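You operate a simulated robot arm through the tools that you are given. There is no shell and no other tool. Be economical: measure what you need, move in short steps, check, and stop when the job is done.

The job below is to be done with a simulated two-armed robot. You get a single attempt, and the scene is never put back.

TASK
Spray the green cloth twice with cleaner and wipe the specks off the mirror.
Fine: lay the cloth with its middle about 15 cm before the spray's nozzle, press the button twice, and put the cloth back after. What is to be rubbed or washed off counts as gone when no trace of it is left.

The check looks at the end state, three seconds after you hand in, the way a careful person would. Anything else that was tipped, shoved, dropped, spilled or broken makes it a failure. Flat cloth is picked up by pressing the open fingertips on it (5 to 10 N) and closing them slowly along it; thin cloth reads only 2 to 8 mm in the jaws.

THE ROBOT
Two 6-joint arms with two-finger parallel grippers on one trunk, on a base that drives. Base frame: it is fixed to the floor where the robot stands at the start and does not move with it; the origin is under the middle of the robot, x ahead of it, y to its left, z up. Lengths are in cm, angles in rad, forces in N, time in s.
The left shoulder is at the start at [-7.7, 17.7, 83.2], the right one opposite. With the tool pointing down near the work surface each hand reaches from about 10 to 72 cm from the robot's upright axis, wherever it stands, measured 20 degrees to its own side. Places, roughly: green cloth (8x5x3 cm) [70, 0, 90]; specks [100, 20, 110]; spray button [50, 0, 100]. Payload 1.57 kg a hand.
Tool frame (each hand has its own): the origin (TCP) lies between the finger pads and is the grasp point; the fingertips stand 3 cm ahead of it; z points along the fingers, y is the line along which they close. The gripper opens to 8 cm. The fingers are 1.7 cm wide and 1.2 cm thick; the gripper's body (4 by 8.2 cm) begins 8 cm behind the TCP.
Orientation is told as [roll, pitch, yaw] about the base's x, y, z axes, in that order, counted from this pose: with the fingers straight down and closing along the base's y, the tool's x points along the base's -x, its y along +y and its z along -z.

THE INTERFACE
- The arms move only by the tool jog_arm. It takes "left_steps", "right_steps" or both (then of equal length, played together; a hand with none holds still); each is a list of rows, each a list of 7 numbers: the shift along the tool's x, y, z in cm, then the turn, a rotation vector about the tool's x, y, z in rad, then the gripper command, from -1 (fully open) to 1 (shut), values between in proportion. In form: [[tx, ty, tz, rx, ry, rz, fingers], ...]. A call has 1 to 20 rows; each row shifts and turns the commanded pose from where the row before left it, along the tool's axes as they then stand. Each row takes 0.2 s and may step no farther than 5 cm and 0.15 rad from the row before; otherwise, or with a gripper value out of range, the whole call is refused. Where a pose cannot be reached the arm comes as near as it can. A force on the tool above 40 N (or 10 N above the force at the start of the call, whichever is more), or a blocked arm, ends the call early, and 0.2 s more pass. Each finger travels about 7.2 cm/s and halts on what it meets, pressing with about 43 N; the grip force reading is that of the motor and also rises with nothing between the fingers. The clock runs only during rows and for 0.2 s after the last one: add rows that do not move to give the fingers time. It gives the time, the measured TCP pose, the force on the tool (base axes), the opening and the grip force at its end, in the units of the frame above (readings bear some noise), with the torque about the TCP (base axes, N m) and any sound that the robot's microphone picked up.
- Cameras (640 x 400 px; columns grow to the right, rows downward): "scene" is now at [4.31, 1.9, 156.79]; the picture's right is [0.22, -0.98, 0.00], its down [-0.62, -0.14, -0.77] and it looks along [0.75, 0.17, -0.63] (base axes); focal length 295 px, centre (320, 200). "left" rides on the left gripper at [7.2, 0.7, -12.2] in its tool frame; the picture's right is [-0.09, 1.00, 0.00], its down [-0.84, -0.08, -0.54] and it looks along [-0.54, -0.05, 0.84] (tool axes); focal length 238 px, centre (320, 200). "right" rides on the right gripper at [7.2, -0.7, -12.2] in its tool frame; the picture's right is [0.09, 1.00, 0.00], its down [-0.84, 0.08, -0.54] and it looks along [-0.54, 0.05, 0.84] (tool axes); focal length 238 px, centre (320, 200). There is no depth. A picture from a camera that has moved, and an enlarged one, comes with that camera's place and axes in the base frame and with its lens.
- get_image(camera): a new picture of that camera. No time passes.
- raise_lower(by): slides the trunk up (or, below 0, down) by that many cm; the arms and the scene camera ride with it, the base frame stays. It gives what a move gives, with no picture.
- base_move(legs): drives the robot by 1 to 6 legs, each [ahead, left, turn to the left] in cm, cm and rad, along the robot's own axes; the way and the turn of a leg run together, so that a leg with both is an arc; at most 150 cm and 3.142 rad a leg. The arms and the cameras ride along, it lands a little off, and it stops where it bumps. It gives what a move gives.
- turn_head(pan, tilt): turns the head with the scene camera to pan (to the left, within 2.496 rad either way) and tilt (down, from -0.506 to 1.204), counted from straight ahead of the robot. It gives what a move gives.
- close_up(camera, box): a new picture of the part [left, top, right, bottom] of that camera's present view, enlarged. No time passes.
- job_done(): hands the job in; it is judged then, once.

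Work in short steps. Places have to be worked out from the pictures, the camera data and where the tool is seen: move nearer, look again, correct. Check each grasp and each placing, and mend what went wrong. You have 120 turns and 92 pictures in all, those below and enlarged ones among them. Open the grippers and draw the arms clear of the work before you hand the job in, unless the task says otherwise; then end with one line.

The tools are called after "Call:" by a JSON object that holds its "name" and its "arguments". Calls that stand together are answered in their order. jog_arm: Moves the arms, as the interface text tells. Its arguments: {"type":"object","properties":{"left_steps":{"type":"array","items":{"type":"array","items":{"type":"number"}}},"right_steps":{"type":"array","items":{"type":"array","items":{"type":"number"}}}},"required":[]} The other tools are called the same way: raise_lower (by) slides the trunk up or down; base_move (legs) drives the base; turn_head (pan, tilt) turns the head that bears the scene camera; get_image (camera) takes a picture; close_up (camera, box) takes an enlarged picture of a part of a camera's view; job_done () hands the job in.

At the start:

```text
time_s: 0.0
left_tcp_pos: [41.07, 29.48, 128.38]
left_tool_rot: [0.0, 0.0, 0.001]
left_force: [-0.2, 1.0, -0.1]
left_torque: [0.01, -0.01, 0.04]
left_gripper_width: 8.01
left_gripper_force: 0.0
right_tcp_pos: [28.11, -5.51, 133.02]
right_tool_rot: [0.002, 0.001, 0.0]
right_force: [0.6, 0.3, -0.6]
right_torque: [0.0, 0.02, -0.01]
right_gripper_width: 8.01
right_gripper_force: 0.1
trunk travel left (down, up): [-27.5, 5.3]
robot x, y, heading: [0.04, -0.06, 0.001]
head pan, tilt: [0.22, 0.688]
```

scene: 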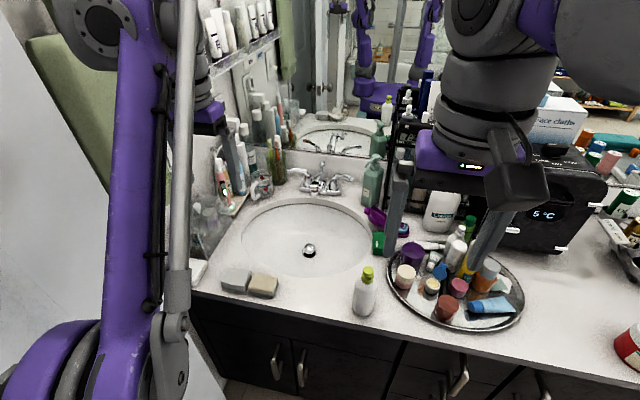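
right: 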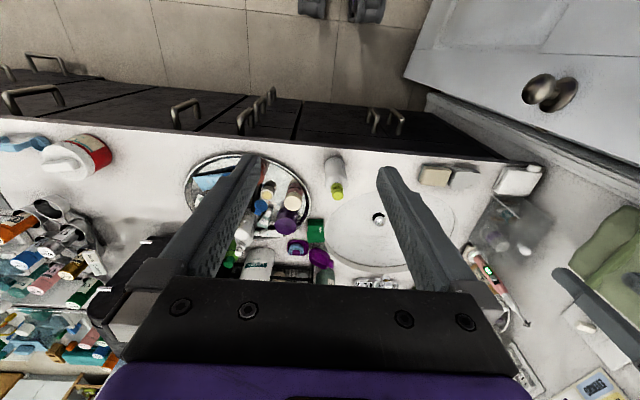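
left: 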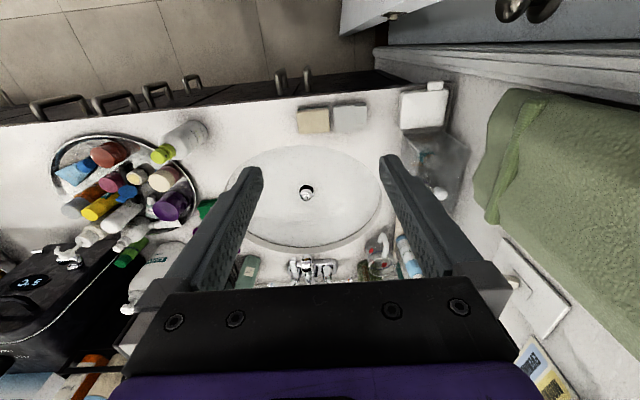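

The scene shows a counter with a basin, a small bottle with a yellow-green cap, and a green item near (378,242). I enlarge these parts to identify them.

Call:
{"name": "close_up", "arguments": {"camera": "scene", "box": [320, 180, 480, 330]}}

Call:
{"name": "close_up", "arguments": {"camera": "scene", "box": [240, 60, 420, 190]}}

```text
2.67 times, centred on (400, 255) of scene
camera zoom: at [4.31, 1.9, 156.79], right [0.22, -0.98, 0.0], down [-0.62, -0.14, -0.77], along [0.75, 0.17, -0.63], focal length 788 px, centre (107, 53)
```

zoom: 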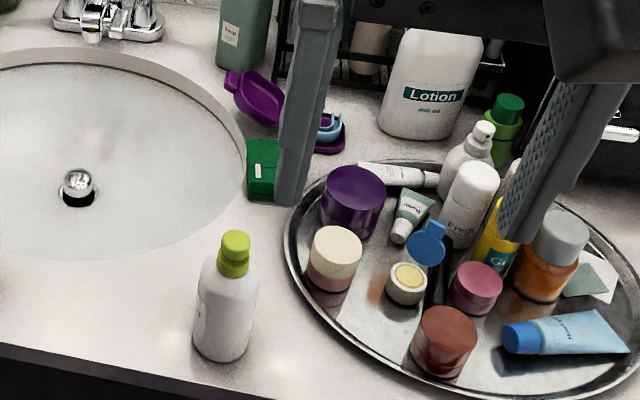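

```text
3.08 times, centred on (330, 125) of scene
camera zoom: at [4.31, 1.9, 156.79], right [0.22, -0.98, 0.0], down [-0.62, -0.14, -0.77], along [0.75, 0.17, -0.63], focal length 909 px, centre (289, 431)
```

zoom: 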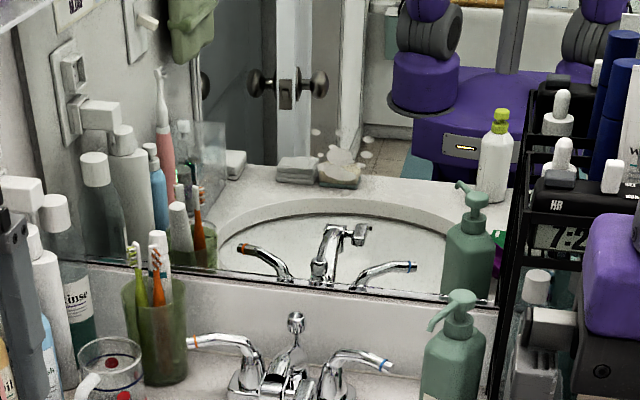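

The bottle with the yellow-green cap is near (49,0), and the green block near (68,-4) should be the folded cloth. The white specks show on the mirror around y≈13, z≈118. I move the right hand closer to look at the bottle and cloth.

Call:
{"name": "jog_arm", "arguments": {"right_steps": [[-3, 0.8, 3, 0, 0, 0, -1], [-3, 0.8, 3, 0, 0, 0, -1], [-3, 0.8, 3, 0, 0, 0, -1], [-3, 0.8, 3, 0, 0, 0, -1]]}}

Call:
{"name": "get_image", "arguments": {"camera": "right"}}

Call:
{"name": "get_image", "arguments": {"camera": "scene"}}

```text
time_s: 1.0
left_tcp_pos: [41.36, 29.41, 128.41]
left_tool_rot: [0.0, -0.002, 0.0]
left_force: [0.6, -0.6, 0.1]
left_torque: [-0.01, 0.01, -0.02]
left_gripper_width: 7.98
left_gripper_force: 0.0
right_tcp_pos: [40.23, -2.24, 121.23]
right_tool_rot: [0.001, -0.001, 0.0]
right_force: [0.3, 0.8, -0.1]
right_torque: [0.01, -0.02, 0.0]
right_gripper_width: 8.02
right_gripper_force: 0.1
trunk travel left (down, up): [-27.5, 5.3]
robot x, y, heading: [-0.19, -0.08, -0.001]
head pan, tilt: [0.22, 0.688]
```

```text
86 pictures are left
camera right: at [33.1, -2.97, 133.48], right [-0.09, 1.0, 0.0], down [0.84, 0.08, 0.54], along [0.54, 0.05, -0.84], focal length 238 px, centre (320, 200)
```

right: 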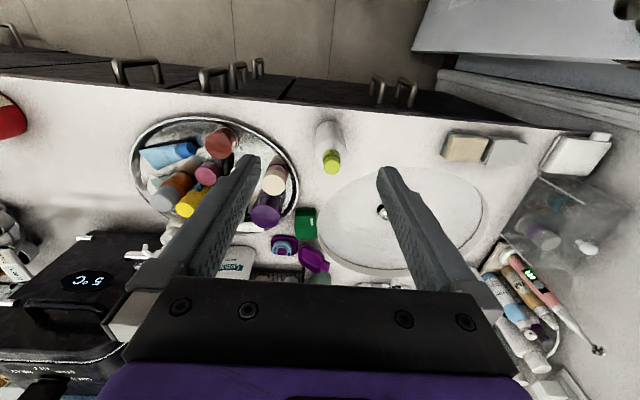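

```text
85 pictures are left
camera scene: at [4.46, 1.93, 156.79], right [0.22, -0.98, 0.0], down [-0.62, -0.14, -0.77], along [0.75, 0.17, -0.64], focal length 295 px, centre (320, 200)
```

scene: 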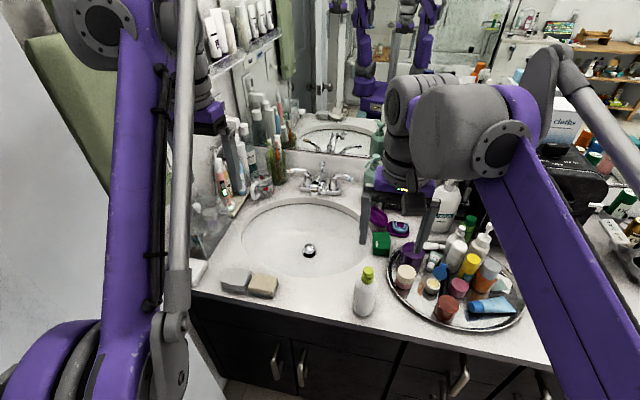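

The green block lies between the fingers near (305,222). I enlarge it and the bottle.

Call:
{"name": "close_up", "arguments": {"camera": "right", "box": [260, 190, 360, 280]}}

Call:
{"name": "close_up", "arguments": {"camera": "right", "box": [290, 105, 370, 185]}}

Call:
{"name": "close_up", "arguments": {"camera": "scene", "box": [330, 215, 410, 325]}}

```text
4.44 times, centred on (310, 235) of right
camera zoom: at [33.1, -2.97, 133.48], right [-0.09, 1.0, 0.0], down [0.84, 0.08, 0.54], along [0.54, 0.05, -0.84], focal length 1059 px, centre (364, 44)
```

zoom: 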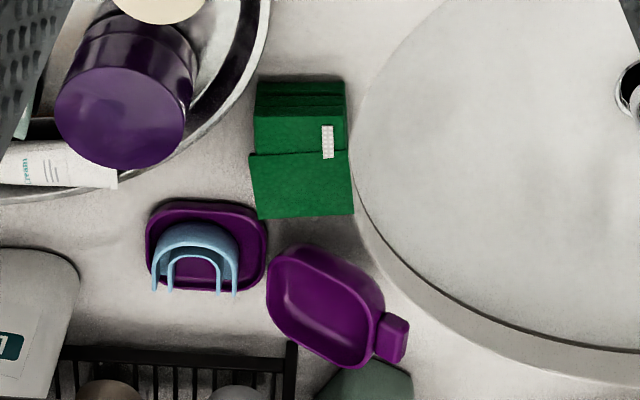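

```text
5.00 times, centred on (330, 145) of right
camera zoom: at [33.1, -2.97, 133.48], right [-0.09, 1.0, 0.0], down [0.84, 0.08, 0.54], along [0.54, 0.05, -0.84], focal length 1192 px, centre (270, 475)
```

zoom: 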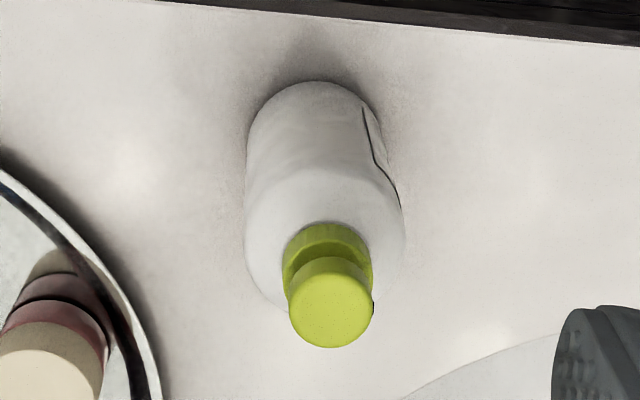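

```text
3.64 times, centred on (370, 270) of scene
camera zoom: at [4.46, 1.93, 156.79], right [0.22, -0.98, 0.0], down [-0.62, -0.14, -0.77], along [0.75, 0.17, -0.64], focal length 1074 px, centre (138, -54)
```

zoom: 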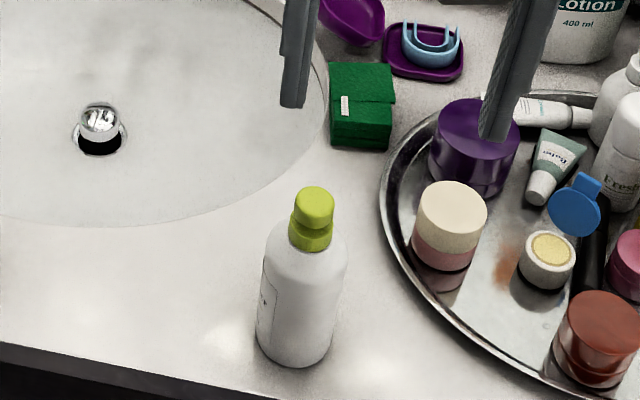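

The cloth is a folded block about 8 cm along x by 5 cm along y. A tiny dark dot on the cap may be the nozzle facing +y or +x, so I check from the left camera and enlarge the mirror too.

Call:
{"name": "close_up", "arguments": {"camera": "left", "box": [140, 110, 220, 170]}}

Call:
{"name": "close_up", "arguments": {"camera": "scene", "box": [310, 60, 410, 150]}}

```text
6.67 times, centred on (180, 140) of left
camera zoom: at [34.08, 30.08, 140.69], right [0.09, 1.0, 0.0], down [0.84, -0.08, 0.54], along [0.54, -0.05, -0.84], focal length 1589 px, centre (1253, 600)
```

zoom: 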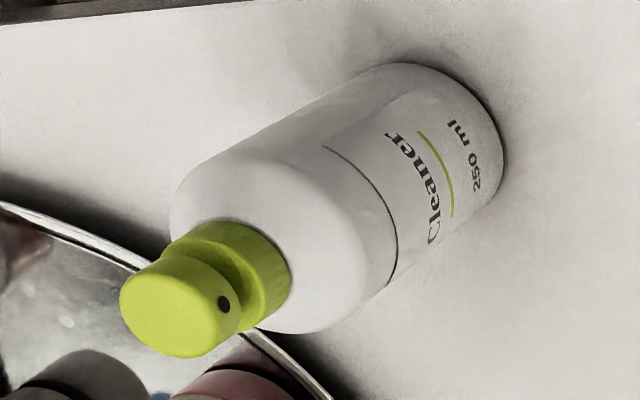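

```text
4.44 times, centred on (360, 105) of scene
camera zoom: at [4.46, 1.93, 156.79], right [0.22, -0.98, 0.0], down [-0.62, -0.14, -0.77], along [0.75, 0.17, -0.64], focal length 1313 px, centre (142, 622)
```

zoom: 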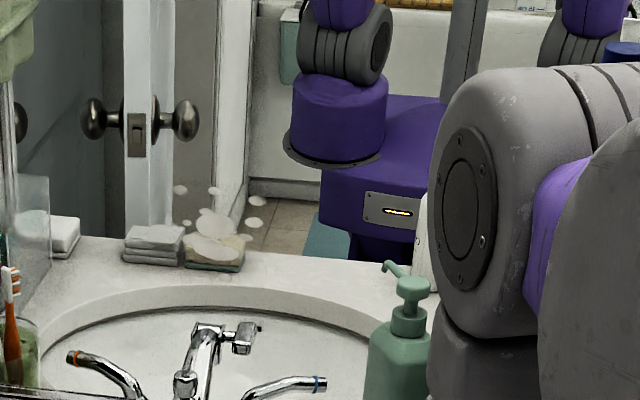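

The nozzle's dark hole faces +y and sits near (49.5,1.5,100). The counter strip in front of it (x 44–52, y 12–21) is free, so I can lay the cloth there turned 90°. Before driving nearer, I tilt the head down to see how much room there is between the base and the counter.

Call:
{"name": "turn_head", "arguments": {"pan": 0.1, "tilt": 1.15}}

Call:
{"name": "get_image", "arguments": {"camera": "scene"}}

```text
time_s: 1.9
left_tcp_pos: [41.14, 29.43, 128.41]
left_tool_rot: [0.001, -0.001, 0.001]
left_force: [0.4, -0.1, 0.3]
left_torque: [-0.02, 0.01, -0.01]
left_gripper_width: 8.0
left_gripper_force: 0.0
right_tcp_pos: [40.02, -2.36, 121.34]
right_tool_rot: [0.0, 0.001, 0.002]
right_force: [-0.4, 0.3, 0.3]
right_torque: [0.0, -0.01, -0.02]
right_gripper_width: 7.97
right_gripper_force: 0.0
trunk travel left (down, up): [-27.5, 5.3]
robot x, y, heading: [0.11, -0.07, 0.002]
head pan, tilt: [0.099, 1.15]
```

```text
79 pictures are left
camera scene: at [1.91, 0.63, 153.38], right [0.1, -0.99, 0.0], down [-0.91, -0.09, -0.41], along [0.41, 0.04, -0.91], focal length 295 px, centre (320, 200)
```

scene: 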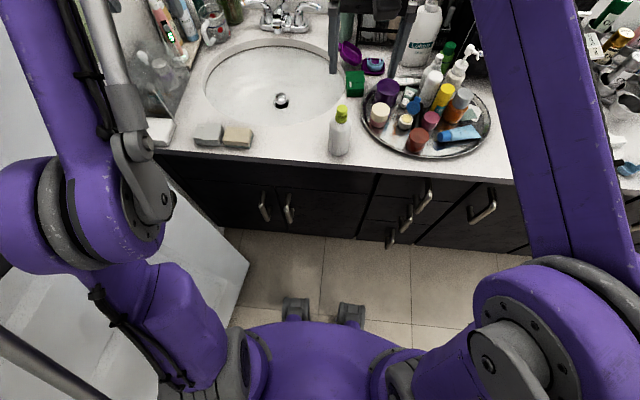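

The base has room (its front is at about x=12, the cabinets at about 45). A door edge stands to the left near (33,39), so I keep away from it by driving forward and a bit to the right. I draw the right hand back first.

Call:
{"name": "jog_arm", "arguments": {"right_steps": [[4, -2, -2, 0, 0, 0, -1], [4, -2, -2, 0, 0, 0, -1], [4, -2, -2, 0, 0, 0, -1]]}}

Call:
{"name": "base_move", "arguments": {"legs": [[0, -6, 0], [16, 0, 0]]}}

Call:
{"name": "turn_head", "arguments": {"pan": 0.3, "tilt": 0.75}}

Call:
{"name": "get_image", "arguments": {"camera": "scene"}}

```text
time_s: 2.7
left_tcp_pos: [41.08, 29.37, 128.51]
left_tool_rot: [0.001, -0.001, 0.0]
left_force: [0.0, 0.2, 0.6]
left_torque: [0.0, -0.02, -0.01]
left_gripper_width: 8.01
left_gripper_force: 0.1
right_tcp_pos: [28.04, -8.23, 127.56]
right_tool_rot: [-0.001, -0.004, 0.0]
right_force: [0.0, -0.2, -0.6]
right_torque: [-0.01, -0.03, 0.01]
right_gripper_width: 8.0
right_gripper_force: 0.0
trunk travel left (down, up): [-27.5, 5.3]
robot x, y, heading: [0.04, 0.3, 0.003]
head pan, tilt: [0.099, 1.15]
```

```text
time_s: 5.0
left_tcp_pos: [57.12, 23.16, 128.44]
left_tool_rot: [0.0, -0.002, 0.001]
left_force: [-0.5, -0.2, -0.3]
left_torque: [0.0, 0.0, -0.01]
left_gripper_width: 8.02
left_gripper_force: 0.0
right_tcp_pos: [43.98, -14.36, 127.32]
right_tool_rot: [0.0, 0.001, 0.0]
right_force: [0.1, -0.6, -0.7]
right_torque: [-0.01, 0.02, 0.02]
right_gripper_width: 8.01
right_gripper_force: 0.1
trunk travel left (down, up): [-27.5, 5.3]
robot x, y, heading: [15.7, -6.02, -0.001]
head pan, tilt: [0.099, 1.15]
```

```text
time_s: 5.8
left_tcp_pos: [57.05, 23.27, 128.54]
left_tool_rot: [0.0, 0.0, -0.003]
left_force: [0.1, 0.1, -0.2]
left_torque: [0.0, 0.02, 0.01]
left_gripper_width: 8.01
left_gripper_force: 0.0
right_tcp_pos: [44.04, -14.44, 127.42]
right_tool_rot: [0.0, 0.001, 0.0]
right_force: [-0.5, -0.1, -0.6]
right_torque: [0.0, 0.01, 0.01]
right_gripper_width: 8.03
right_gripper_force: 0.1
trunk travel left (down, up): [-27.5, 5.3]
robot x, y, heading: [15.85, -6.28, 0.001]
head pan, tilt: [0.3, 0.75]
```

```text
78 pictures are left
camera scene: at [19.79, -3.68, 156.25], right [0.29, -0.96, 0.0], down [-0.65, -0.2, -0.73], along [0.7, 0.22, -0.68], focal length 295 px, centre (320, 200)
```

scene: 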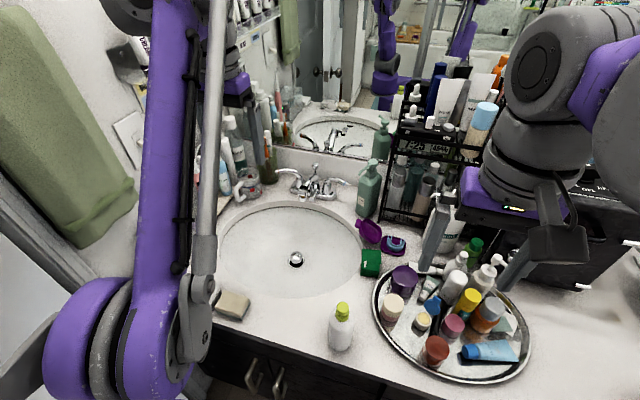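

The base is now at (15.8,-6.3) and the cloth works out to about (67.5,-3), 5.3 cm wide in y. I bring the left hand above it for a closer look and move the right hand aside.

Call:
{"name": "jog_arm", "arguments": {"left_steps": [[-1, -4, 1, 0, 0, 0, -1], [-1, -4, 2, 0, 0, 0, -1], [-1, -4, 2, 0, 0, 0, -1], [-1, -4, 2, 0, 0, 0, -1], [-1, -4, 2.5, 0, 0, 0, -1], [-1, -4, 2.5, 0, 0, 0, -1], [-1, -2, 2.5, 0, 0, 0, -1]], "right_steps": [[1, -2, 0, 0, 0, 0, -1], [1, -2, 0, 0, 0, 0, -1], [0, -2, 0, 0, 0, 0, -1], [0, -2, 0, 0, 0, 0, -1], [0, -2, 0, 0, 0, 0, -1], [0, -2, 0, 0, 0, 0, -1], [0, 0, 0, 0, 0, 0, -1]]}}

Call:
{"name": "get_image", "arguments": {"camera": "left"}}

Call:
{"name": "get_image", "arguments": {"camera": "scene"}}

```text
time_s: 7.4
left_tcp_pos: [64.06, -2.78, 114.05]
left_tool_rot: [0.0, -0.001, 0.0]
left_force: [0.8, 0.3, -0.6]
left_torque: [0.0, 0.01, 0.01]
left_gripper_width: 8.01
left_gripper_force: 0.0
right_tcp_pos: [42.05, -26.39, 127.42]
right_tool_rot: [-0.001, -0.002, -0.002]
right_force: [-0.2, -0.1, -0.4]
right_torque: [0.03, -0.03, 0.0]
right_gripper_width: 8.0
right_gripper_force: 0.2
trunk travel left (down, up): [-27.5, 5.3]
robot x, y, heading: [16.29, -6.43, 0.0]
head pan, tilt: [0.3, 0.75]
```

```text
77 pictures are left
camera left: at [56.9, -2.14, 126.28], right [0.09, 1.0, 0.0], down [0.84, -0.08, 0.54], along [0.54, -0.05, -0.84], focal length 238 px, centre (320, 200)
```

left: 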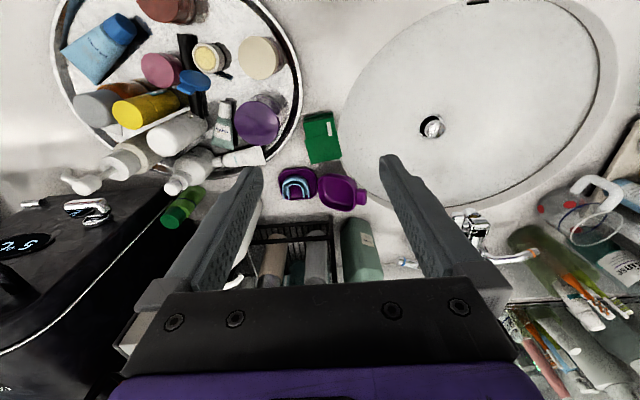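

```text
76 pictures are left
camera scene: at [19.88, -3.69, 156.26], right [0.3, -0.96, 0.0], down [-0.65, -0.2, -0.73], along [0.7, 0.22, -0.68], focal length 295 px, centre (320, 200)
```

scene: 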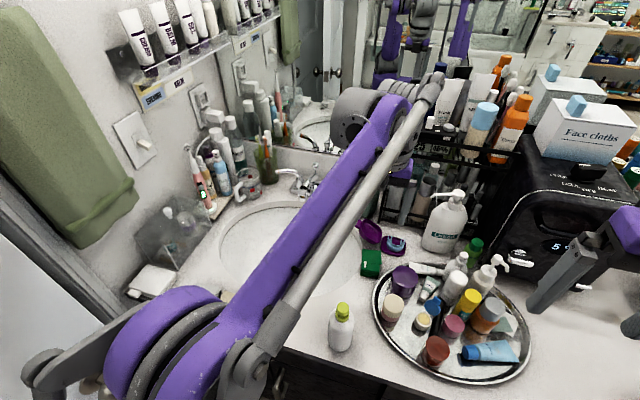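

The cloth's top is centred at about (68.5,-2.9) with its sides along the axes. I go down above it with the fingers opened to 6.6 cm and look again before the last descent.

Call:
{"name": "jog_arm", "arguments": {"left_steps": [[-1.5, 0, 4, 0, 0, 0, -0.65], [-1.5, 0, 4, 0, 0, 0, -0.65], [-1.4, -0.1, 4, 0, 0, 0, -0.65], [0, 0, 4, 0, 0, 0, -0.65]]}}

Call:
{"name": "get_image", "arguments": {"camera": "left"}}

Call:
{"name": "close_up", "arguments": {"camera": "scene", "box": [320, 190, 440, 290]}}

```text
time_s: 8.4
left_tcp_pos: [68.59, -3.01, 97.93]
left_tool_rot: [-0.001, 0.001, 0.0]
left_force: [0.5, 0.1, -0.5]
left_torque: [0.01, 0.0, 0.0]
left_gripper_width: 6.6
left_gripper_force: 0.1
right_tcp_pos: [41.99, -26.47, 127.47]
right_tool_rot: [0.002, 0.002, 0.0]
right_force: [-0.2, -0.1, -0.7]
right_torque: [0.01, 0.0, 0.01]
right_gripper_width: 8.02
right_gripper_force: 0.2
trunk travel left (down, up): [-27.5, 5.3]
robot x, y, heading: [16.3, -6.44, 0.001]
head pan, tilt: [0.3, 0.75]
```

```text
75 pictures are left
camera left: at [61.42, -2.33, 110.17], right [0.09, 1.0, 0.0], down [0.84, -0.08, 0.54], along [0.54, -0.05, -0.84], focal length 238 px, centre (320, 200)
```

left: 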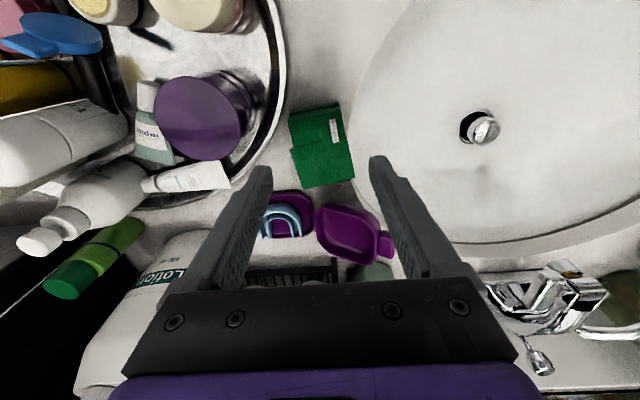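

```text
4.00 times, centred on (380, 240) of scene
camera zoom: at [19.85, -3.68, 156.25], right [0.3, -0.96, 0.0], down [-0.65, -0.2, -0.73], along [0.7, 0.22, -0.68], focal length 1182 px, centre (80, 40)
```

zoom: 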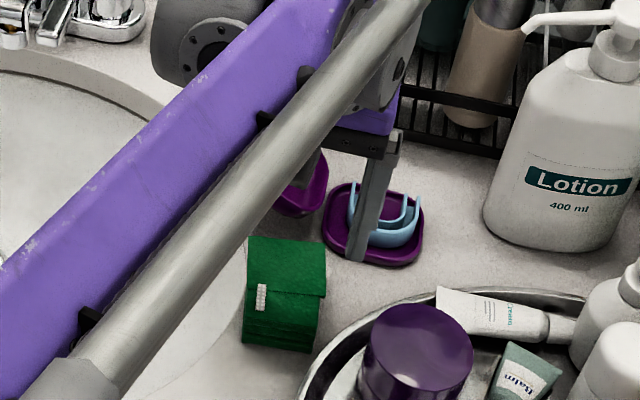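

The tray rim comes close to the cloth's front right side, so I grip farther back, at x≈70.4, y≈-2.7, with a 6.1 cm opening. The fingertips stay about 1 cm above the counter.

Call:
{"name": "jog_arm", "arguments": {"left_steps": [[-1.8, 0.3, 0, 0, 0, 0, -0.525], [0, 0, 2, 0, 0, 0, -0.525], [0, 0, 2, 0, 0, 0, -0.525], [0, 0, 0, 0, 0, 0, -0.525]]}}

Call:
{"name": "get_image", "arguments": {"camera": "left"}}

```text
time_s: 9.4
left_tcp_pos: [70.42, -2.66, 93.89]
left_tool_rot: [-0.001, -0.001, 0.0]
left_force: [-0.7, 0.5, 0.1]
left_torque: [0.04, -0.01, -0.01]
left_gripper_width: 6.09
left_gripper_force: 0.1
right_tcp_pos: [42.14, -26.36, 127.45]
right_tool_rot: [0.0, 0.0, 0.0]
right_force: [0.1, 0.5, -0.1]
right_torque: [0.03, -0.02, -0.02]
right_gripper_width: 7.99
right_gripper_force: 0.0
trunk travel left (down, up): [-27.5, 5.3]
robot x, y, heading: [16.04, -6.2, -0.002]
head pan, tilt: [0.3, 0.75]
```

```text
73 pictures are left
camera left: at [63.14, -2.02, 106.16], right [0.09, 1.0, 0.0], down [0.84, -0.08, 0.54], along [0.54, -0.05, -0.84], focal length 238 px, centre (320, 200)
```

left: 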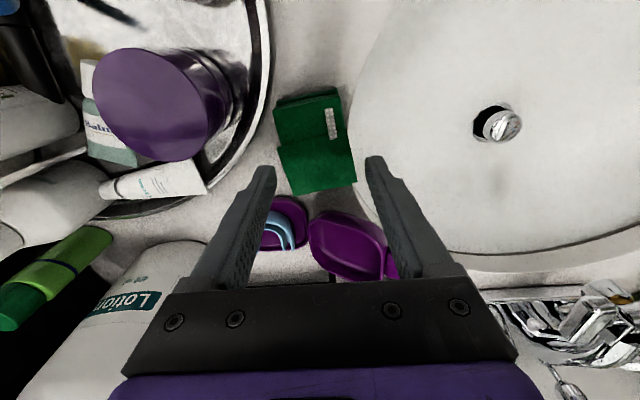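

The fingertips straddle the rear half of the cloth, clear of the rim and the holder. I lower 1.7 cm and close slowly.

Call:
{"name": "jog_arm", "arguments": {"left_steps": [[0, 0, 1.0, 0, 0, 0, -0.525], [0, 0, 0.7, 0, 0, 0, -0.525], [0, 0, 0, 0, 0, 0, -0.4], [0, 0, 0, 0, 0, 0, -0.3], [0, 0, 0, 0, 0, 0, -0.2], [0, 0, 0, 0, 0, 0, -0.1], [0, 0, 0, 0, 0, 0, 0.1], [0, 0, 0, 0, 0, 0, 0.1]]}}

Call:
{"name": "get_image", "arguments": {"camera": "left"}}

```text
time_s: 11.2
left_tcp_pos: [70.35, -2.7, 92.3]
left_tool_rot: [0.0, -0.001, 0.0]
left_force: [-0.4, -0.6, -0.1]
left_torque: [-0.01, 0.01, 0.0]
left_gripper_width: 3.62
left_gripper_force: 0.0
right_tcp_pos: [42.15, -26.39, 127.51]
right_tool_rot: [0.001, 0.0, 0.0]
right_force: [0.7, 0.2, -0.4]
right_torque: [0.0, 0.03, 0.0]
right_gripper_width: 8.02
right_gripper_force: 0.0
trunk travel left (down, up): [-27.5, 5.3]
robot x, y, heading: [15.71, -6.07, 0.003]
head pan, tilt: [0.3, 0.75]
```

```text
72 pictures are left
camera left: at [63.15, -1.94, 104.53], right [0.09, 1.0, 0.0], down [0.84, -0.08, 0.54], along [0.54, -0.05, -0.84], focal length 238 px, centre (320, 200)
```

left: 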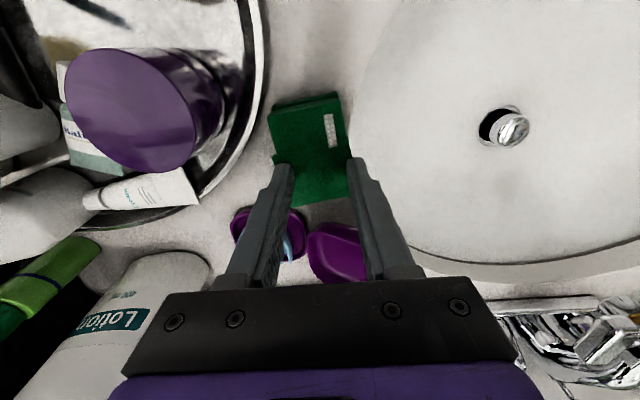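

The fingers closed to 3.6 cm without force above the cloth, so its top is lower than I assumed (about 89, with the counter near 86). I reopen, shift to y≈-3.05 and go down about 2 cm further.

Call:
{"name": "jog_arm", "arguments": {"left_steps": [[0, 0, -1, 0, 0, 0, -0.3], [-0.4, -0.35, 0, 0, 0, 0, -0.6], [0, 0, 0, 0, 0, 0, -0.6], [0, 0, 1, 0, 0, 0, -0.6], [0, 0, 1, 0, 0, 0, -0.6], [0, 0, 0.8, 0, 0, 0, -0.6], [0, 0, 0, 0, 0, 0, -0.6]]}}

Call:
{"name": "get_image", "arguments": {"camera": "left"}}

```text
time_s: 12.8
left_tcp_pos: [70.68, -2.94, 90.42]
left_tool_rot: [0.001, 0.0, 0.001]
left_force: [-0.2, 0.0, 0.4]
left_torque: [0.01, -0.01, 0.01]
left_gripper_width: 6.43
left_gripper_force: 0.0
right_tcp_pos: [42.19, -26.44, 127.46]
right_tool_rot: [-0.001, 0.0, 0.001]
right_force: [0.5, 0.4, -0.2]
right_torque: [0.0, -0.02, 0.01]
right_gripper_width: 8.0
right_gripper_force: 0.1
trunk travel left (down, up): [-27.5, 5.3]
robot x, y, heading: [15.78, -6.07, 0.002]
head pan, tilt: [0.3, 0.75]
```

```text
71 pictures are left
camera left: at [63.44, -2.29, 102.73], right [0.09, 1.0, 0.0], down [0.84, -0.08, 0.54], along [0.54, -0.05, -0.84], focal length 238 px, centre (320, 200)
```

left: 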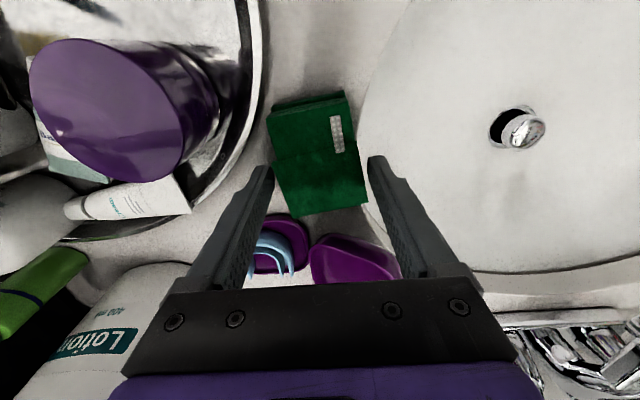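

The fingers now straddle the cloth. I close them slowly in place.

Call:
{"name": "jog_arm", "arguments": {"left_steps": [[0, 0, 0.2, 0, 0, 0, -0.5], [0, 0, 0, 0, 0, 0, -0.4], [0, 0, 0, 0, 0, 0, -0.3], [0, 0, 0, 0, 0, 0, -0.2], [0, 0, 0, 0, 0, 0, -0.1], [0, 0, 0, 0, 0, 0, 0], [0, 0, 0, 0, 0, 0, 0]]}}

Call:
{"name": "get_image", "arguments": {"camera": "left"}}

```text
time_s: 14.4
left_tcp_pos: [70.6, -2.9, 90.34]
left_tool_rot: [0.001, 0.0, 0.0]
left_force: [-0.1, 0.2, 0.3]
left_torque: [-0.04, -0.02, 0.02]
left_gripper_width: 4.99
left_gripper_force: 43.1
right_tcp_pos: [42.12, -26.43, 127.47]
right_tool_rot: [0.001, -0.001, -0.001]
right_force: [0.5, 0.2, -0.1]
right_torque: [-0.01, 0.01, -0.04]
right_gripper_width: 8.02
right_gripper_force: 0.1
trunk travel left (down, up): [-27.5, 5.3]
robot x, y, heading: [15.8, -6.25, 0.002]
head pan, tilt: [0.3, 0.75]
```

```text
70 pictures are left
camera left: at [63.43, -2.25, 102.54], right [0.09, 1.0, 0.0], down [0.84, -0.08, 0.54], along [0.54, -0.05, -0.84], focal length 238 px, centre (320, 200)
```

left: 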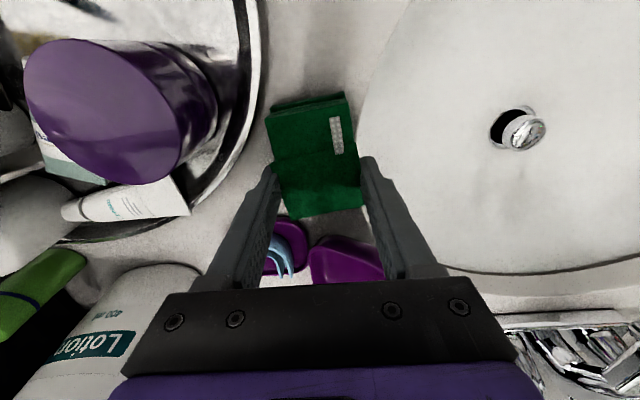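

The cloth is held (5.0 cm, 43 N); its home pose is TCP (70.6,-2.9,90.35). Triangulating the cap gives a button top at (47.8,0.2,101.3) and a nozzle at about (47.9,1.3,100.5) facing +y. I lift, carry the cloth toward (48.5,15) and turn it by -90°.

Call:
{"name": "jog_arm", "arguments": {"left_steps": [[0, 0, -2, 0, 0, 0, 0], [0, 0, -4, 0, 0, 0, 0], [0, 0, -4, 0, 0, 0, 0], [0, 0, -4, 0, 0, 0, 0], [0, 0, -4, 0, 0, 0, 0], [3.67, 2.98, 0, 0, 0, 0, 0], [3.67, 2.98, 0, 0, 0, 0, 0], [3.67, 2.98, 0, 0, 0, 0, 0], [3.67, 2.98, 0, 0, 0, 0, 0], [3.67, 2.98, 0, 0, 0, 0, 0], [3.67, 2.98, 0, 0, 0, 0, 0]]}}

Call:
{"name": "jog_arm", "arguments": {"left_steps": [[0, 0, 0, 0, 0, 0.1428, 0], [0, 0, 0, 0, 0, 0.1428, 0], [0, 0, 0, 0, 0, 0.1428, 0], [0, 0, 0, 0, 0, 0.1428, 0], [0, 0, 0, 0, 0, 0.1428, 0], [0, 0, 0, 0, 0, 0.1428, 0], [0, 0, 0, 0, 0, 0.1428, 0], [0, 0, 0, 0, 0, 0.1428, 0], [0, 0, 0, 0, 0, 0.1428, 0], [0, 0, 0, 0, 0, 0.1428, 0], [0, 0, 0, 0, 0, 0.1428, 0]]}}

Call:
{"name": "get_image", "arguments": {"camera": "left"}}

Call:
{"name": "get_image", "arguments": {"camera": "scene"}}

```text
time_s: 16.8
left_tcp_pos: [48.61, 15.15, 108.51]
left_tool_rot: [0.0, -0.001, 0.001]
left_force: [-0.4, 0.6, -0.2]
left_torque: [0.03, -0.05, 0.01]
left_gripper_width: 4.96
left_gripper_force: 43.0
right_tcp_pos: [41.93, -26.39, 127.5]
right_tool_rot: [0.001, -0.002, 0.0]
right_force: [0.7, 0.1, -0.5]
right_torque: [0.02, 0.01, 0.0]
right_gripper_width: 8.03
right_gripper_force: 0.1
trunk travel left (down, up): [-27.5, 5.3]
robot x, y, heading: [15.88, -6.39, 0.002]
head pan, tilt: [0.3, 0.75]
```

```text
time_s: 19.2
left_tcp_pos: [48.64, 15.05, 108.39]
left_tool_rot: [0.0, 0.001, -1.574]
left_force: [0.5, -0.7, -1.0]
left_torque: [0.0, -0.01, 0.02]
left_gripper_width: 4.91
left_gripper_force: 43.0
right_tcp_pos: [42.04, -26.38, 127.55]
right_tool_rot: [0.0, -0.001, 0.001]
right_force: [0.1, 0.0, -0.2]
right_torque: [0.02, 0.01, 0.02]
right_gripper_width: 8.0
right_gripper_force: 0.1
trunk travel left (down, up): [-27.5, 5.3]
robot x, y, heading: [15.87, -6.32, 0.001]
head pan, tilt: [0.3, 0.75]
```

```text
69 pictures are left
camera left: at [49.35, 22.18, 120.58], right [1.0, -0.09, 0.0], down [-0.08, -0.84, 0.54], along [-0.05, -0.54, -0.84], focal length 238 px, centre (320, 200)
```

left: 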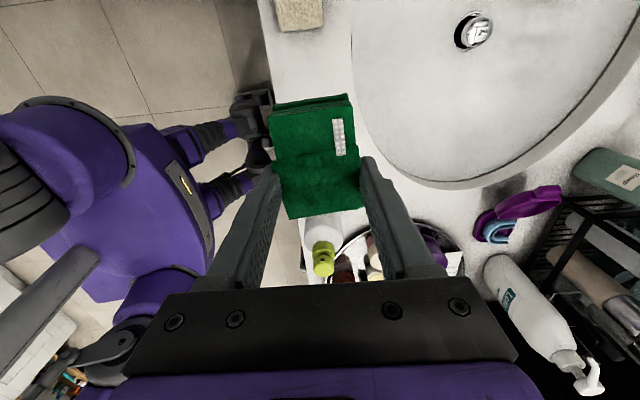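

```text
68 pictures are left
camera scene: at [19.83, -3.68, 156.26], right [0.3, -0.96, 0.0], down [-0.65, -0.2, -0.73], along [0.7, 0.22, -0.68], focal length 295 px, centre (320, 200)
```

scene: 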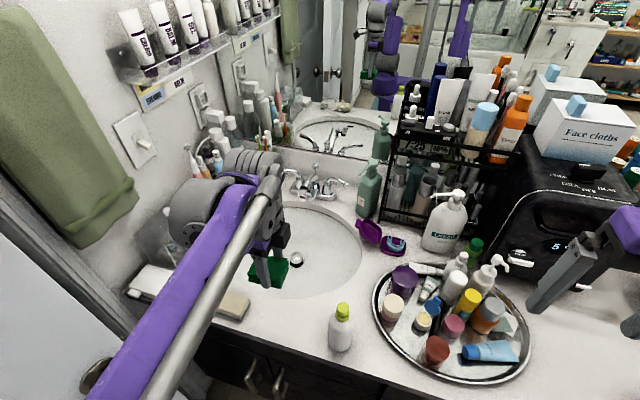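

The cloth is held well above the strip. I enlarge the bottle to read the nozzle's direction exactly.

Call:
{"name": "close_up", "arguments": {"camera": "left", "box": [280, 200, 380, 290]}}

```text
4.44 times, centred on (330, 245) of left
camera zoom: at [49.35, 22.18, 120.58], right [1.0, -0.09, 0.0], down [-0.08, -0.84, 0.54], along [-0.05, -0.54, -0.84], focal length 1059 px, centre (276, 0)
```

zoom: 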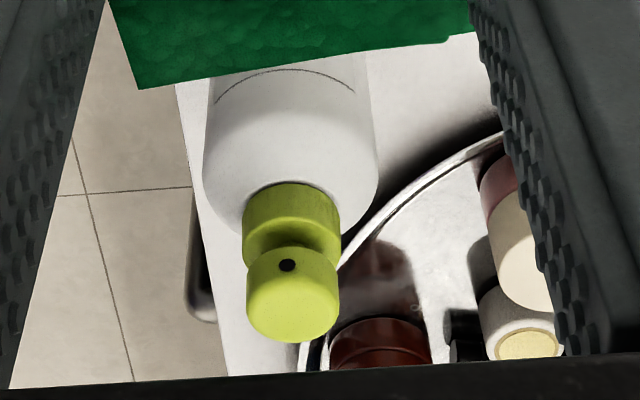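

The nozzle faces +y within a few degrees, and the counter strip spans x 42.9–53. I lower the cloth so its middle lies at about (47.8,16.3).

Call:
{"name": "jog_arm", "arguments": {"left_steps": [[0, -0.8, 4, 0, 0, 0, 0], [0, 0, 4, 0, 0, 0, 0], [0, 0, 4, 0, 0, 0, 0], [0, 0, 3, 0, 0, 0, 0], [0, 0, 1.5, 0, 0, 0, 0], [0, 0, 0.8, 0, 0, 0, 0], [0, 0, 0.5, 0, 0, 0, 0], [0, 0, 0.2, 0, 0, 0, 0], [0, 0, 0, 0, 0, 0, 0]]}}

Call:
{"name": "get_image", "arguments": {"camera": "left"}}

```text
time_s: 21.2
left_tcp_pos: [47.9, 15.02, 90.34]
left_tool_rot: [-0.001, 0.0, -1.57]
left_force: [0.7, -0.1, 0.1]
left_torque: [0.05, 0.01, -0.03]
left_gripper_width: 4.87
left_gripper_force: 42.9
right_tcp_pos: [42.04, -26.31, 127.51]
right_tool_rot: [0.001, -0.001, -0.001]
right_force: [-0.4, -0.1, -0.7]
right_torque: [0.01, -0.01, 0.01]
right_gripper_width: 7.99
right_gripper_force: 0.0
trunk travel left (down, up): [-27.5, 5.3]
robot x, y, heading: [15.97, -5.97, -0.001]
head pan, tilt: [0.3, 0.75]
```

```text
66 pictures are left
camera left: at [48.53, 22.22, 102.57], right [1.0, -0.09, 0.0], down [-0.08, -0.84, 0.54], along [-0.05, -0.54, -0.84], focal length 238 px, centre (320, 200)
```

left: 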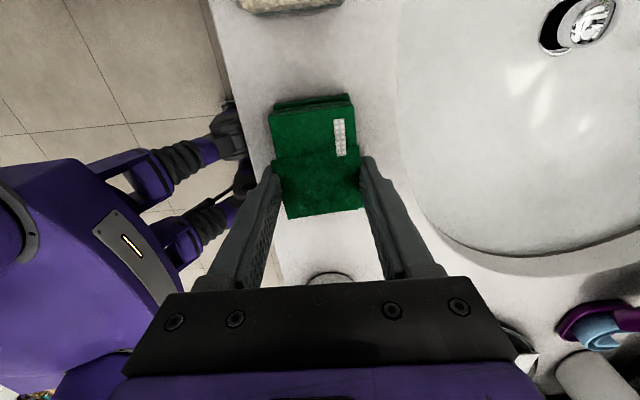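

No contact force is felt yet, so the cloth is just at the counter. I feel down a little more, release, and lift clear.

Call:
{"name": "jog_arm", "arguments": {"left_steps": [[0, 0, 0.3, 0, 0, 0, 0], [0, 0, 0, 0, 0, 0, -0.3], [0, 0, 0, 0, 0, 0, -0.5], [0, 0, 0, 0, 0, 0, -0.6], [0, 0, -3, 0, 0, 0, -0.6], [0, 0, -4, 0, 0, 0, -0.6], [0, 0, -4, 0, 0, 0, -0.6], [0, 0, -4, 0, 0, 0, -0.6], [0, 0, -4, 0, 0, 0, -0.6], [3, 0, -3, 0, 0, 0, -0.6], [3, 0, -3, 0, 0, 0, -0.6]]}}

Call:
{"name": "get_image", "arguments": {"camera": "left"}}

Call:
{"name": "close_up", "arguments": {"camera": "scene", "box": [200, 240, 400, 370]}}

```text
time_s: 23.6
left_tcp_pos: [47.84, 20.84, 114.88]
left_tool_rot: [-0.001, -0.001, -1.572]
left_force: [-0.1, 0.8, -0.5]
left_torque: [-0.02, 0.01, 0.0]
left_gripper_width: 6.41
left_gripper_force: 0.1
right_tcp_pos: [42.18, -26.35, 127.39]
right_tool_rot: [0.0, 0.001, -0.001]
right_force: [-0.2, -0.7, 0.6]
right_torque: [0.01, 0.02, 0.02]
right_gripper_width: 8.0
right_gripper_force: 0.1
trunk travel left (down, up): [-27.5, 5.3]
robot x, y, heading: [16.09, -6.09, 0.003]
head pan, tilt: [0.3, 0.75]
```

```text
65 pictures are left
camera left: at [48.45, 28.08, 127.21], right [1.0, -0.09, 0.0], down [-0.08, -0.84, 0.54], along [-0.05, -0.54, -0.84], focal length 238 px, centre (320, 200)
```

left: 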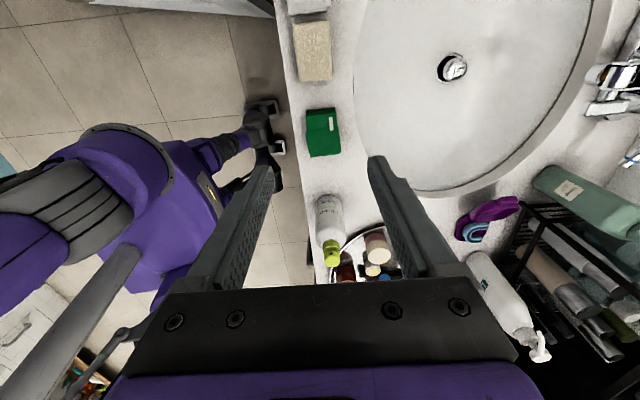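

```text
3.08 times, centred on (300, 305) of scene
camera zoom: at [19.86, -3.65, 156.25], right [0.3, -0.96, 0.0], down [-0.65, -0.2, -0.73], along [0.7, 0.22, -0.68], focal length 909 px, centre (382, -123)
```

zoom: 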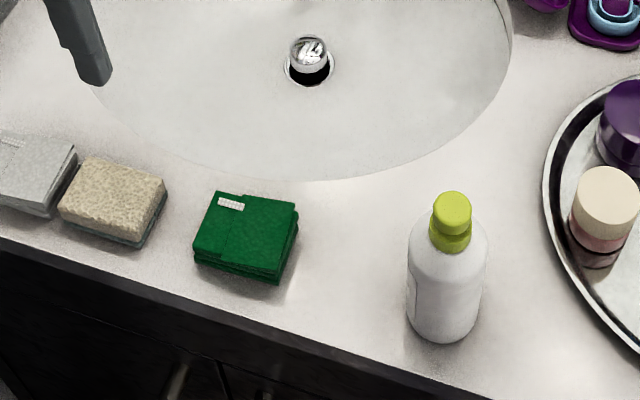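

The cloth lies flat in line with the nozzle, with its middle about 15 cm ahead. I bring the right hand, with fingers closed, high above the button at (47.8,0.2).

Call:
{"name": "jog_arm", "arguments": {"right_steps": [[0, 4.4, 0, 0, 0, 0, 1], [-1, 4.4, 0, 0, 0, 0, 1], [-1, 4.4, 0, 0, 0, 0, 1], [-1, 4.4, 0, 0, 0, 0, 1], [-1, 4.4, 3, 0, 0, 0, 1], [-1.7, 4.5, 3, 0, 0, 0, 1], [0, 0, 4, 0, 0, 0, 1], [0, 0, 4, 0, 0, 0, 1]]}}

Call:
{"name": "get_image", "arguments": {"camera": "right"}}

Call:
{"name": "close_up", "arguments": {"camera": "scene", "box": [270, 200, 430, 370]}}

Call:
{"name": "close_up", "arguments": {"camera": "left", "box": [270, 180, 400, 290]}}

```text
refused: row 5 steps farther than a row can; nothing moved
```

```text
63 pictures are left
camera right: at [34.95, -27.04, 139.71], right [-0.09, 1.0, 0.0], down [0.84, 0.08, 0.54], along [0.54, 0.05, -0.84], focal length 238 px, centre (320, 200)
```

right: 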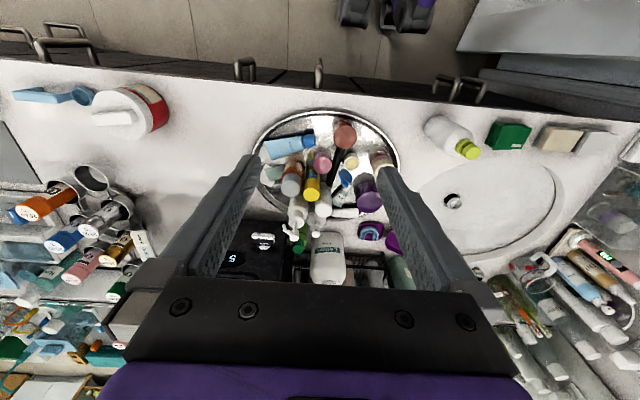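

```text
2.35 times, centred on (350, 285) of scene
camera zoom: at [19.86, -3.65, 156.25], right [0.3, -0.96, 0.0], down [-0.65, -0.2, -0.73], along [0.7, 0.22, -0.68], focal length 695 px, centre (249, 0)
```

zoom: 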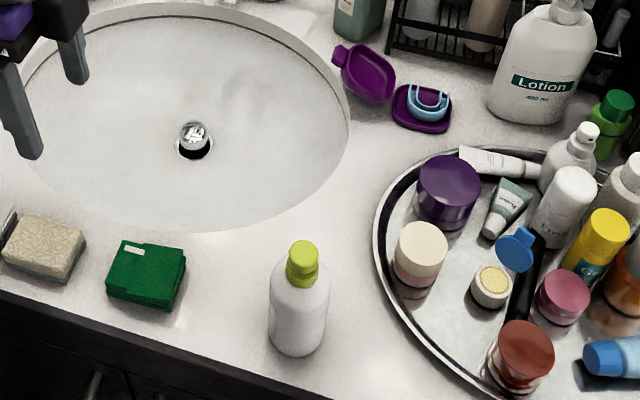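

```text
3.64 times, centred on (335, 235) of left
camera zoom: at [48.45, 28.08, 127.21], right [1.0, -0.09, 0.0], down [-0.08, -0.84, 0.54], along [-0.05, -0.54, -0.84], focal length 867 px, centre (266, 73)
```

zoom: 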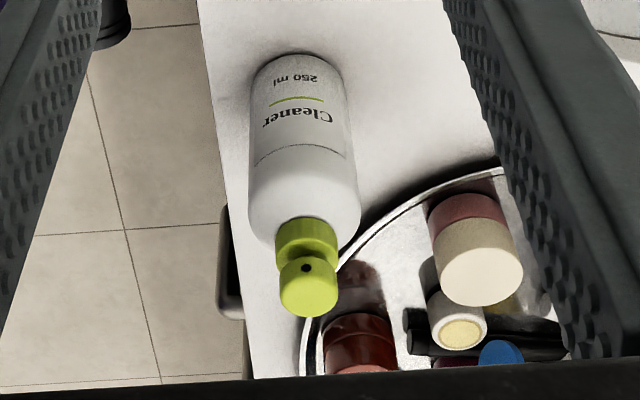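

The call was refused over its step size, so I split it. The button checks out at (47.9,0.25,101.3) from two cameras.

Call:
{"name": "jog_arm", "arguments": {"right_steps": [[0, 4.4, 0, 0, 0, 0, 1], [-1, 4.4, 0, 0, 0, 0, 1], [-1, 4.4, 0, 0, 0, 0, 1], [-1, 4.4, 0, 0, 0, 0, 1], [-1, 4.4, 0, 0, 0, 0, 1], [-1.8, 4.6, 0, 0, 0, 0, 1], [0, 0, 4.5, 0, 0, 0, 1], [0, 0, 4.5, 0, 0, 0, 1], [0, 0, 4.5, 0, 0, 0, 1], [0, 0, 0, 0, 0, 0, 1]]}}

Call:
{"name": "close_up", "arguments": {"camera": "scene", "box": [270, 200, 430, 370]}}

Call:
{"name": "close_up", "arguments": {"camera": "left", "box": [270, 180, 400, 290]}}

```text
time_s: 25.8
left_tcp_pos: [47.71, 20.9, 114.84]
left_tool_rot: [0.0, 0.0, -1.569]
left_force: [-0.8, -0.2, 0.2]
left_torque: [-0.02, -0.02, -0.01]
left_gripper_width: 6.4
left_gripper_force: 0.0
right_tcp_pos: [47.94, 0.17, 113.89]
right_tool_rot: [-0.001, 0.0, 0.0]
right_force: [0.8, -0.1, 1.0]
right_torque: [0.04, -0.05, 0.01]
right_gripper_width: 0.0
right_gripper_force: 21.2
trunk travel left (down, up): [-27.5, 5.3]
robot x, y, heading: [15.74, -6.17, -0.003]
head pan, tilt: [0.3, 0.75]
```

```text
2.35 times, centred on (350, 285) of scene
camera zoom: at [19.82, -3.69, 156.26], right [0.3, -0.96, 0.0], down [-0.65, -0.2, -0.73], along [0.7, 0.22, -0.68], focal length 695 px, centre (249, 0)
```

zoom: 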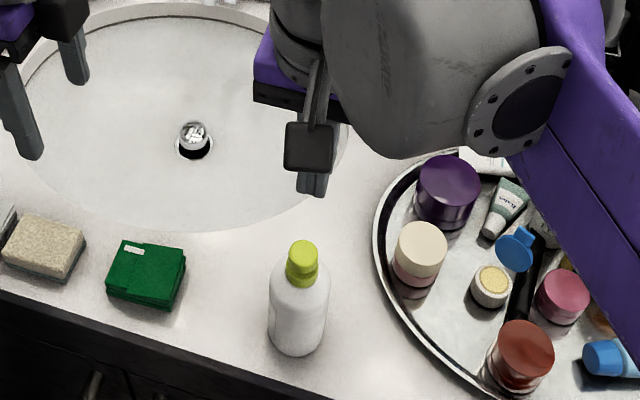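

```text
3.64 times, centred on (335, 235) of left
camera zoom: at [48.42, 28.02, 127.19], right [1.0, -0.09, 0.0], down [-0.08, -0.84, 0.54], along [-0.05, -0.54, -0.84], focal length 867 px, centre (266, 73)
```

zoom: 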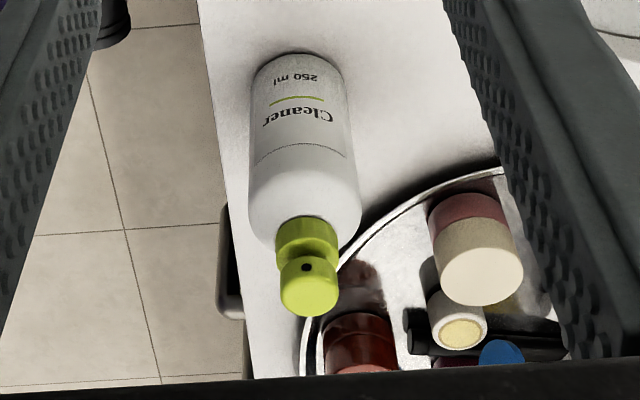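

The fingertips are about 9.5 cm above the button and lined up. I lower to about 1.5 cm above it and check the alignment.

Call:
{"name": "jog_arm", "arguments": {"right_steps": [[0, 0.05, 3, 0, 0, 0, 1], [0, 0, 3, 0, 0, 0, 1], [0, 0, 2, 0, 0, 0, 1], [0, 0, 0, 0, 0, 0, 1]]}}

Call:
{"name": "close_up", "arguments": {"camera": "right", "box": [250, 80, 390, 200]}}

Call:
{"name": "close_up", "arguments": {"camera": "scene", "box": [300, 240, 400, 360]}}

```text
time_s: 26.8
left_tcp_pos: [47.73, 20.88, 114.89]
left_tool_rot: [0.0, 0.0, -1.572]
left_force: [-1.0, -0.6, -0.7]
left_torque: [0.0, 0.01, 0.02]
left_gripper_width: 6.41
left_gripper_force: 0.1
right_tcp_pos: [47.94, 0.28, 105.91]
right_tool_rot: [0.001, 0.0, -0.001]
right_force: [0.4, -1.0, 0.4]
right_torque: [0.01, 0.03, 0.07]
right_gripper_width: 0.01
right_gripper_force: 20.8
trunk travel left (down, up): [-27.5, 5.3]
robot x, y, heading: [15.89, -6.28, 0.001]
head pan, tilt: [0.3, 0.75]
```

```text
3.33 times, centred on (320, 140) of right
camera zoom: at [40.81, -0.4, 118.11], right [-0.09, 1.0, 0.0], down [0.84, 0.08, 0.54], along [0.54, 0.05, -0.84], focal length 794 px, centre (320, 400)
```

zoom: 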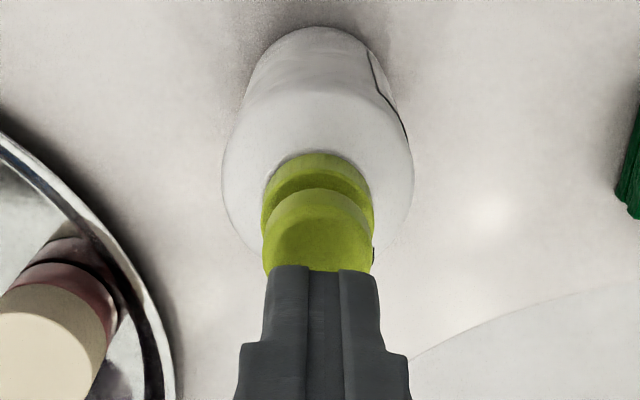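

```text
3.33 times, centred on (350, 300) of scene
camera zoom: at [19.82, -3.68, 156.26], right [0.3, -0.96, 0.0], down [-0.65, -0.2, -0.73], along [0.7, 0.22, -0.68], focal length 985 px, centre (220, -133)
```

zoom: 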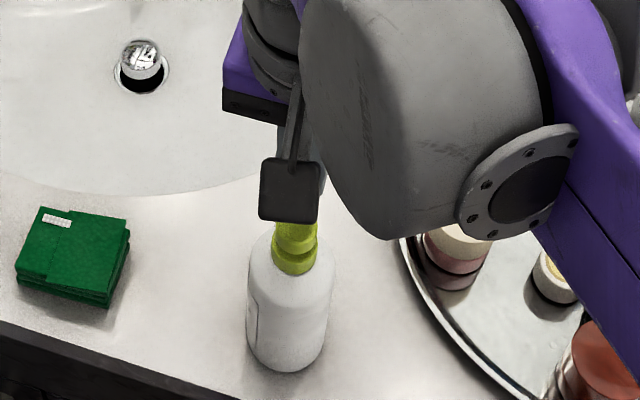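

The tips sit centred over the button to within a few millimetres. I creep down to find contact.

Call:
{"name": "jog_arm", "arguments": {"right_steps": [[0.2, 0, 0.5, 0, 0, 0, 1], [0, 0, 0.4, 0, 0, 0, 1], [0, 0, 0.3, 0, 0, 0, 1], [0, 0, 0.2, 0, 0, 0, 1], [0, 0, 0, 0, 0, 0, 1]]}}

```text
time_s: 28.0
left_tcp_pos: [47.79, 20.88, 114.96]
left_tool_rot: [0.0, 0.0, -1.57]
left_force: [-0.8, 0.3, 0.2]
left_torque: [0.03, 0.0, 0.01]
left_gripper_width: 6.39
left_gripper_force: 0.2
right_tcp_pos: [47.62, 0.32, 104.54]
right_tool_rot: [-0.001, 0.0, -0.001]
right_force: [0.3, 1.1, 1.4]
right_torque: [-0.02, 0.0, -0.05]
right_gripper_width: 0.01
right_gripper_force: 21.7
trunk travel left (down, up): [-27.5, 5.3]
robot x, y, heading: [16.27, -6.07, 0.005]
head pan, tilt: [0.3, 0.75]
```

Nearly at the surface (tip at 101.5, with little force). I press slowly, then lift back.

Call:
{"name": "jog_arm", "arguments": {"right_steps": [[0, 0, 0.2, 0, 0, 0, 1], [0, 0, 0.2, 0, 0, 0, 1], [0, 0, 0.2, 0, 0, 0, 1], [0, 0, 0, 0, 0, 0, 1]]}}

```text
time_s: 29.0
left_tcp_pos: [47.69, 20.9, 115.02]
left_tool_rot: [0.001, 0.002, -1.573]
left_force: [1.1, -0.4, 0.5]
left_torque: [0.0, 0.04, 0.03]
left_gripper_width: 6.43
left_gripper_force: 0.1
right_tcp_pos: [47.57, 0.24, 103.91]
right_tool_rot: [0.0, 0.0, -0.002]
right_force: [2.1, -0.2, 11.1]
right_torque: [0.02, -0.13, 0.03]
right_gripper_width: 0.0
right_gripper_force: 21.6
trunk travel left (down, up): [-27.5, 5.3]
robot x, y, heading: [16.08, -6.05, 0.001]
head pan, tilt: [0.3, 0.75]
heard: click
```

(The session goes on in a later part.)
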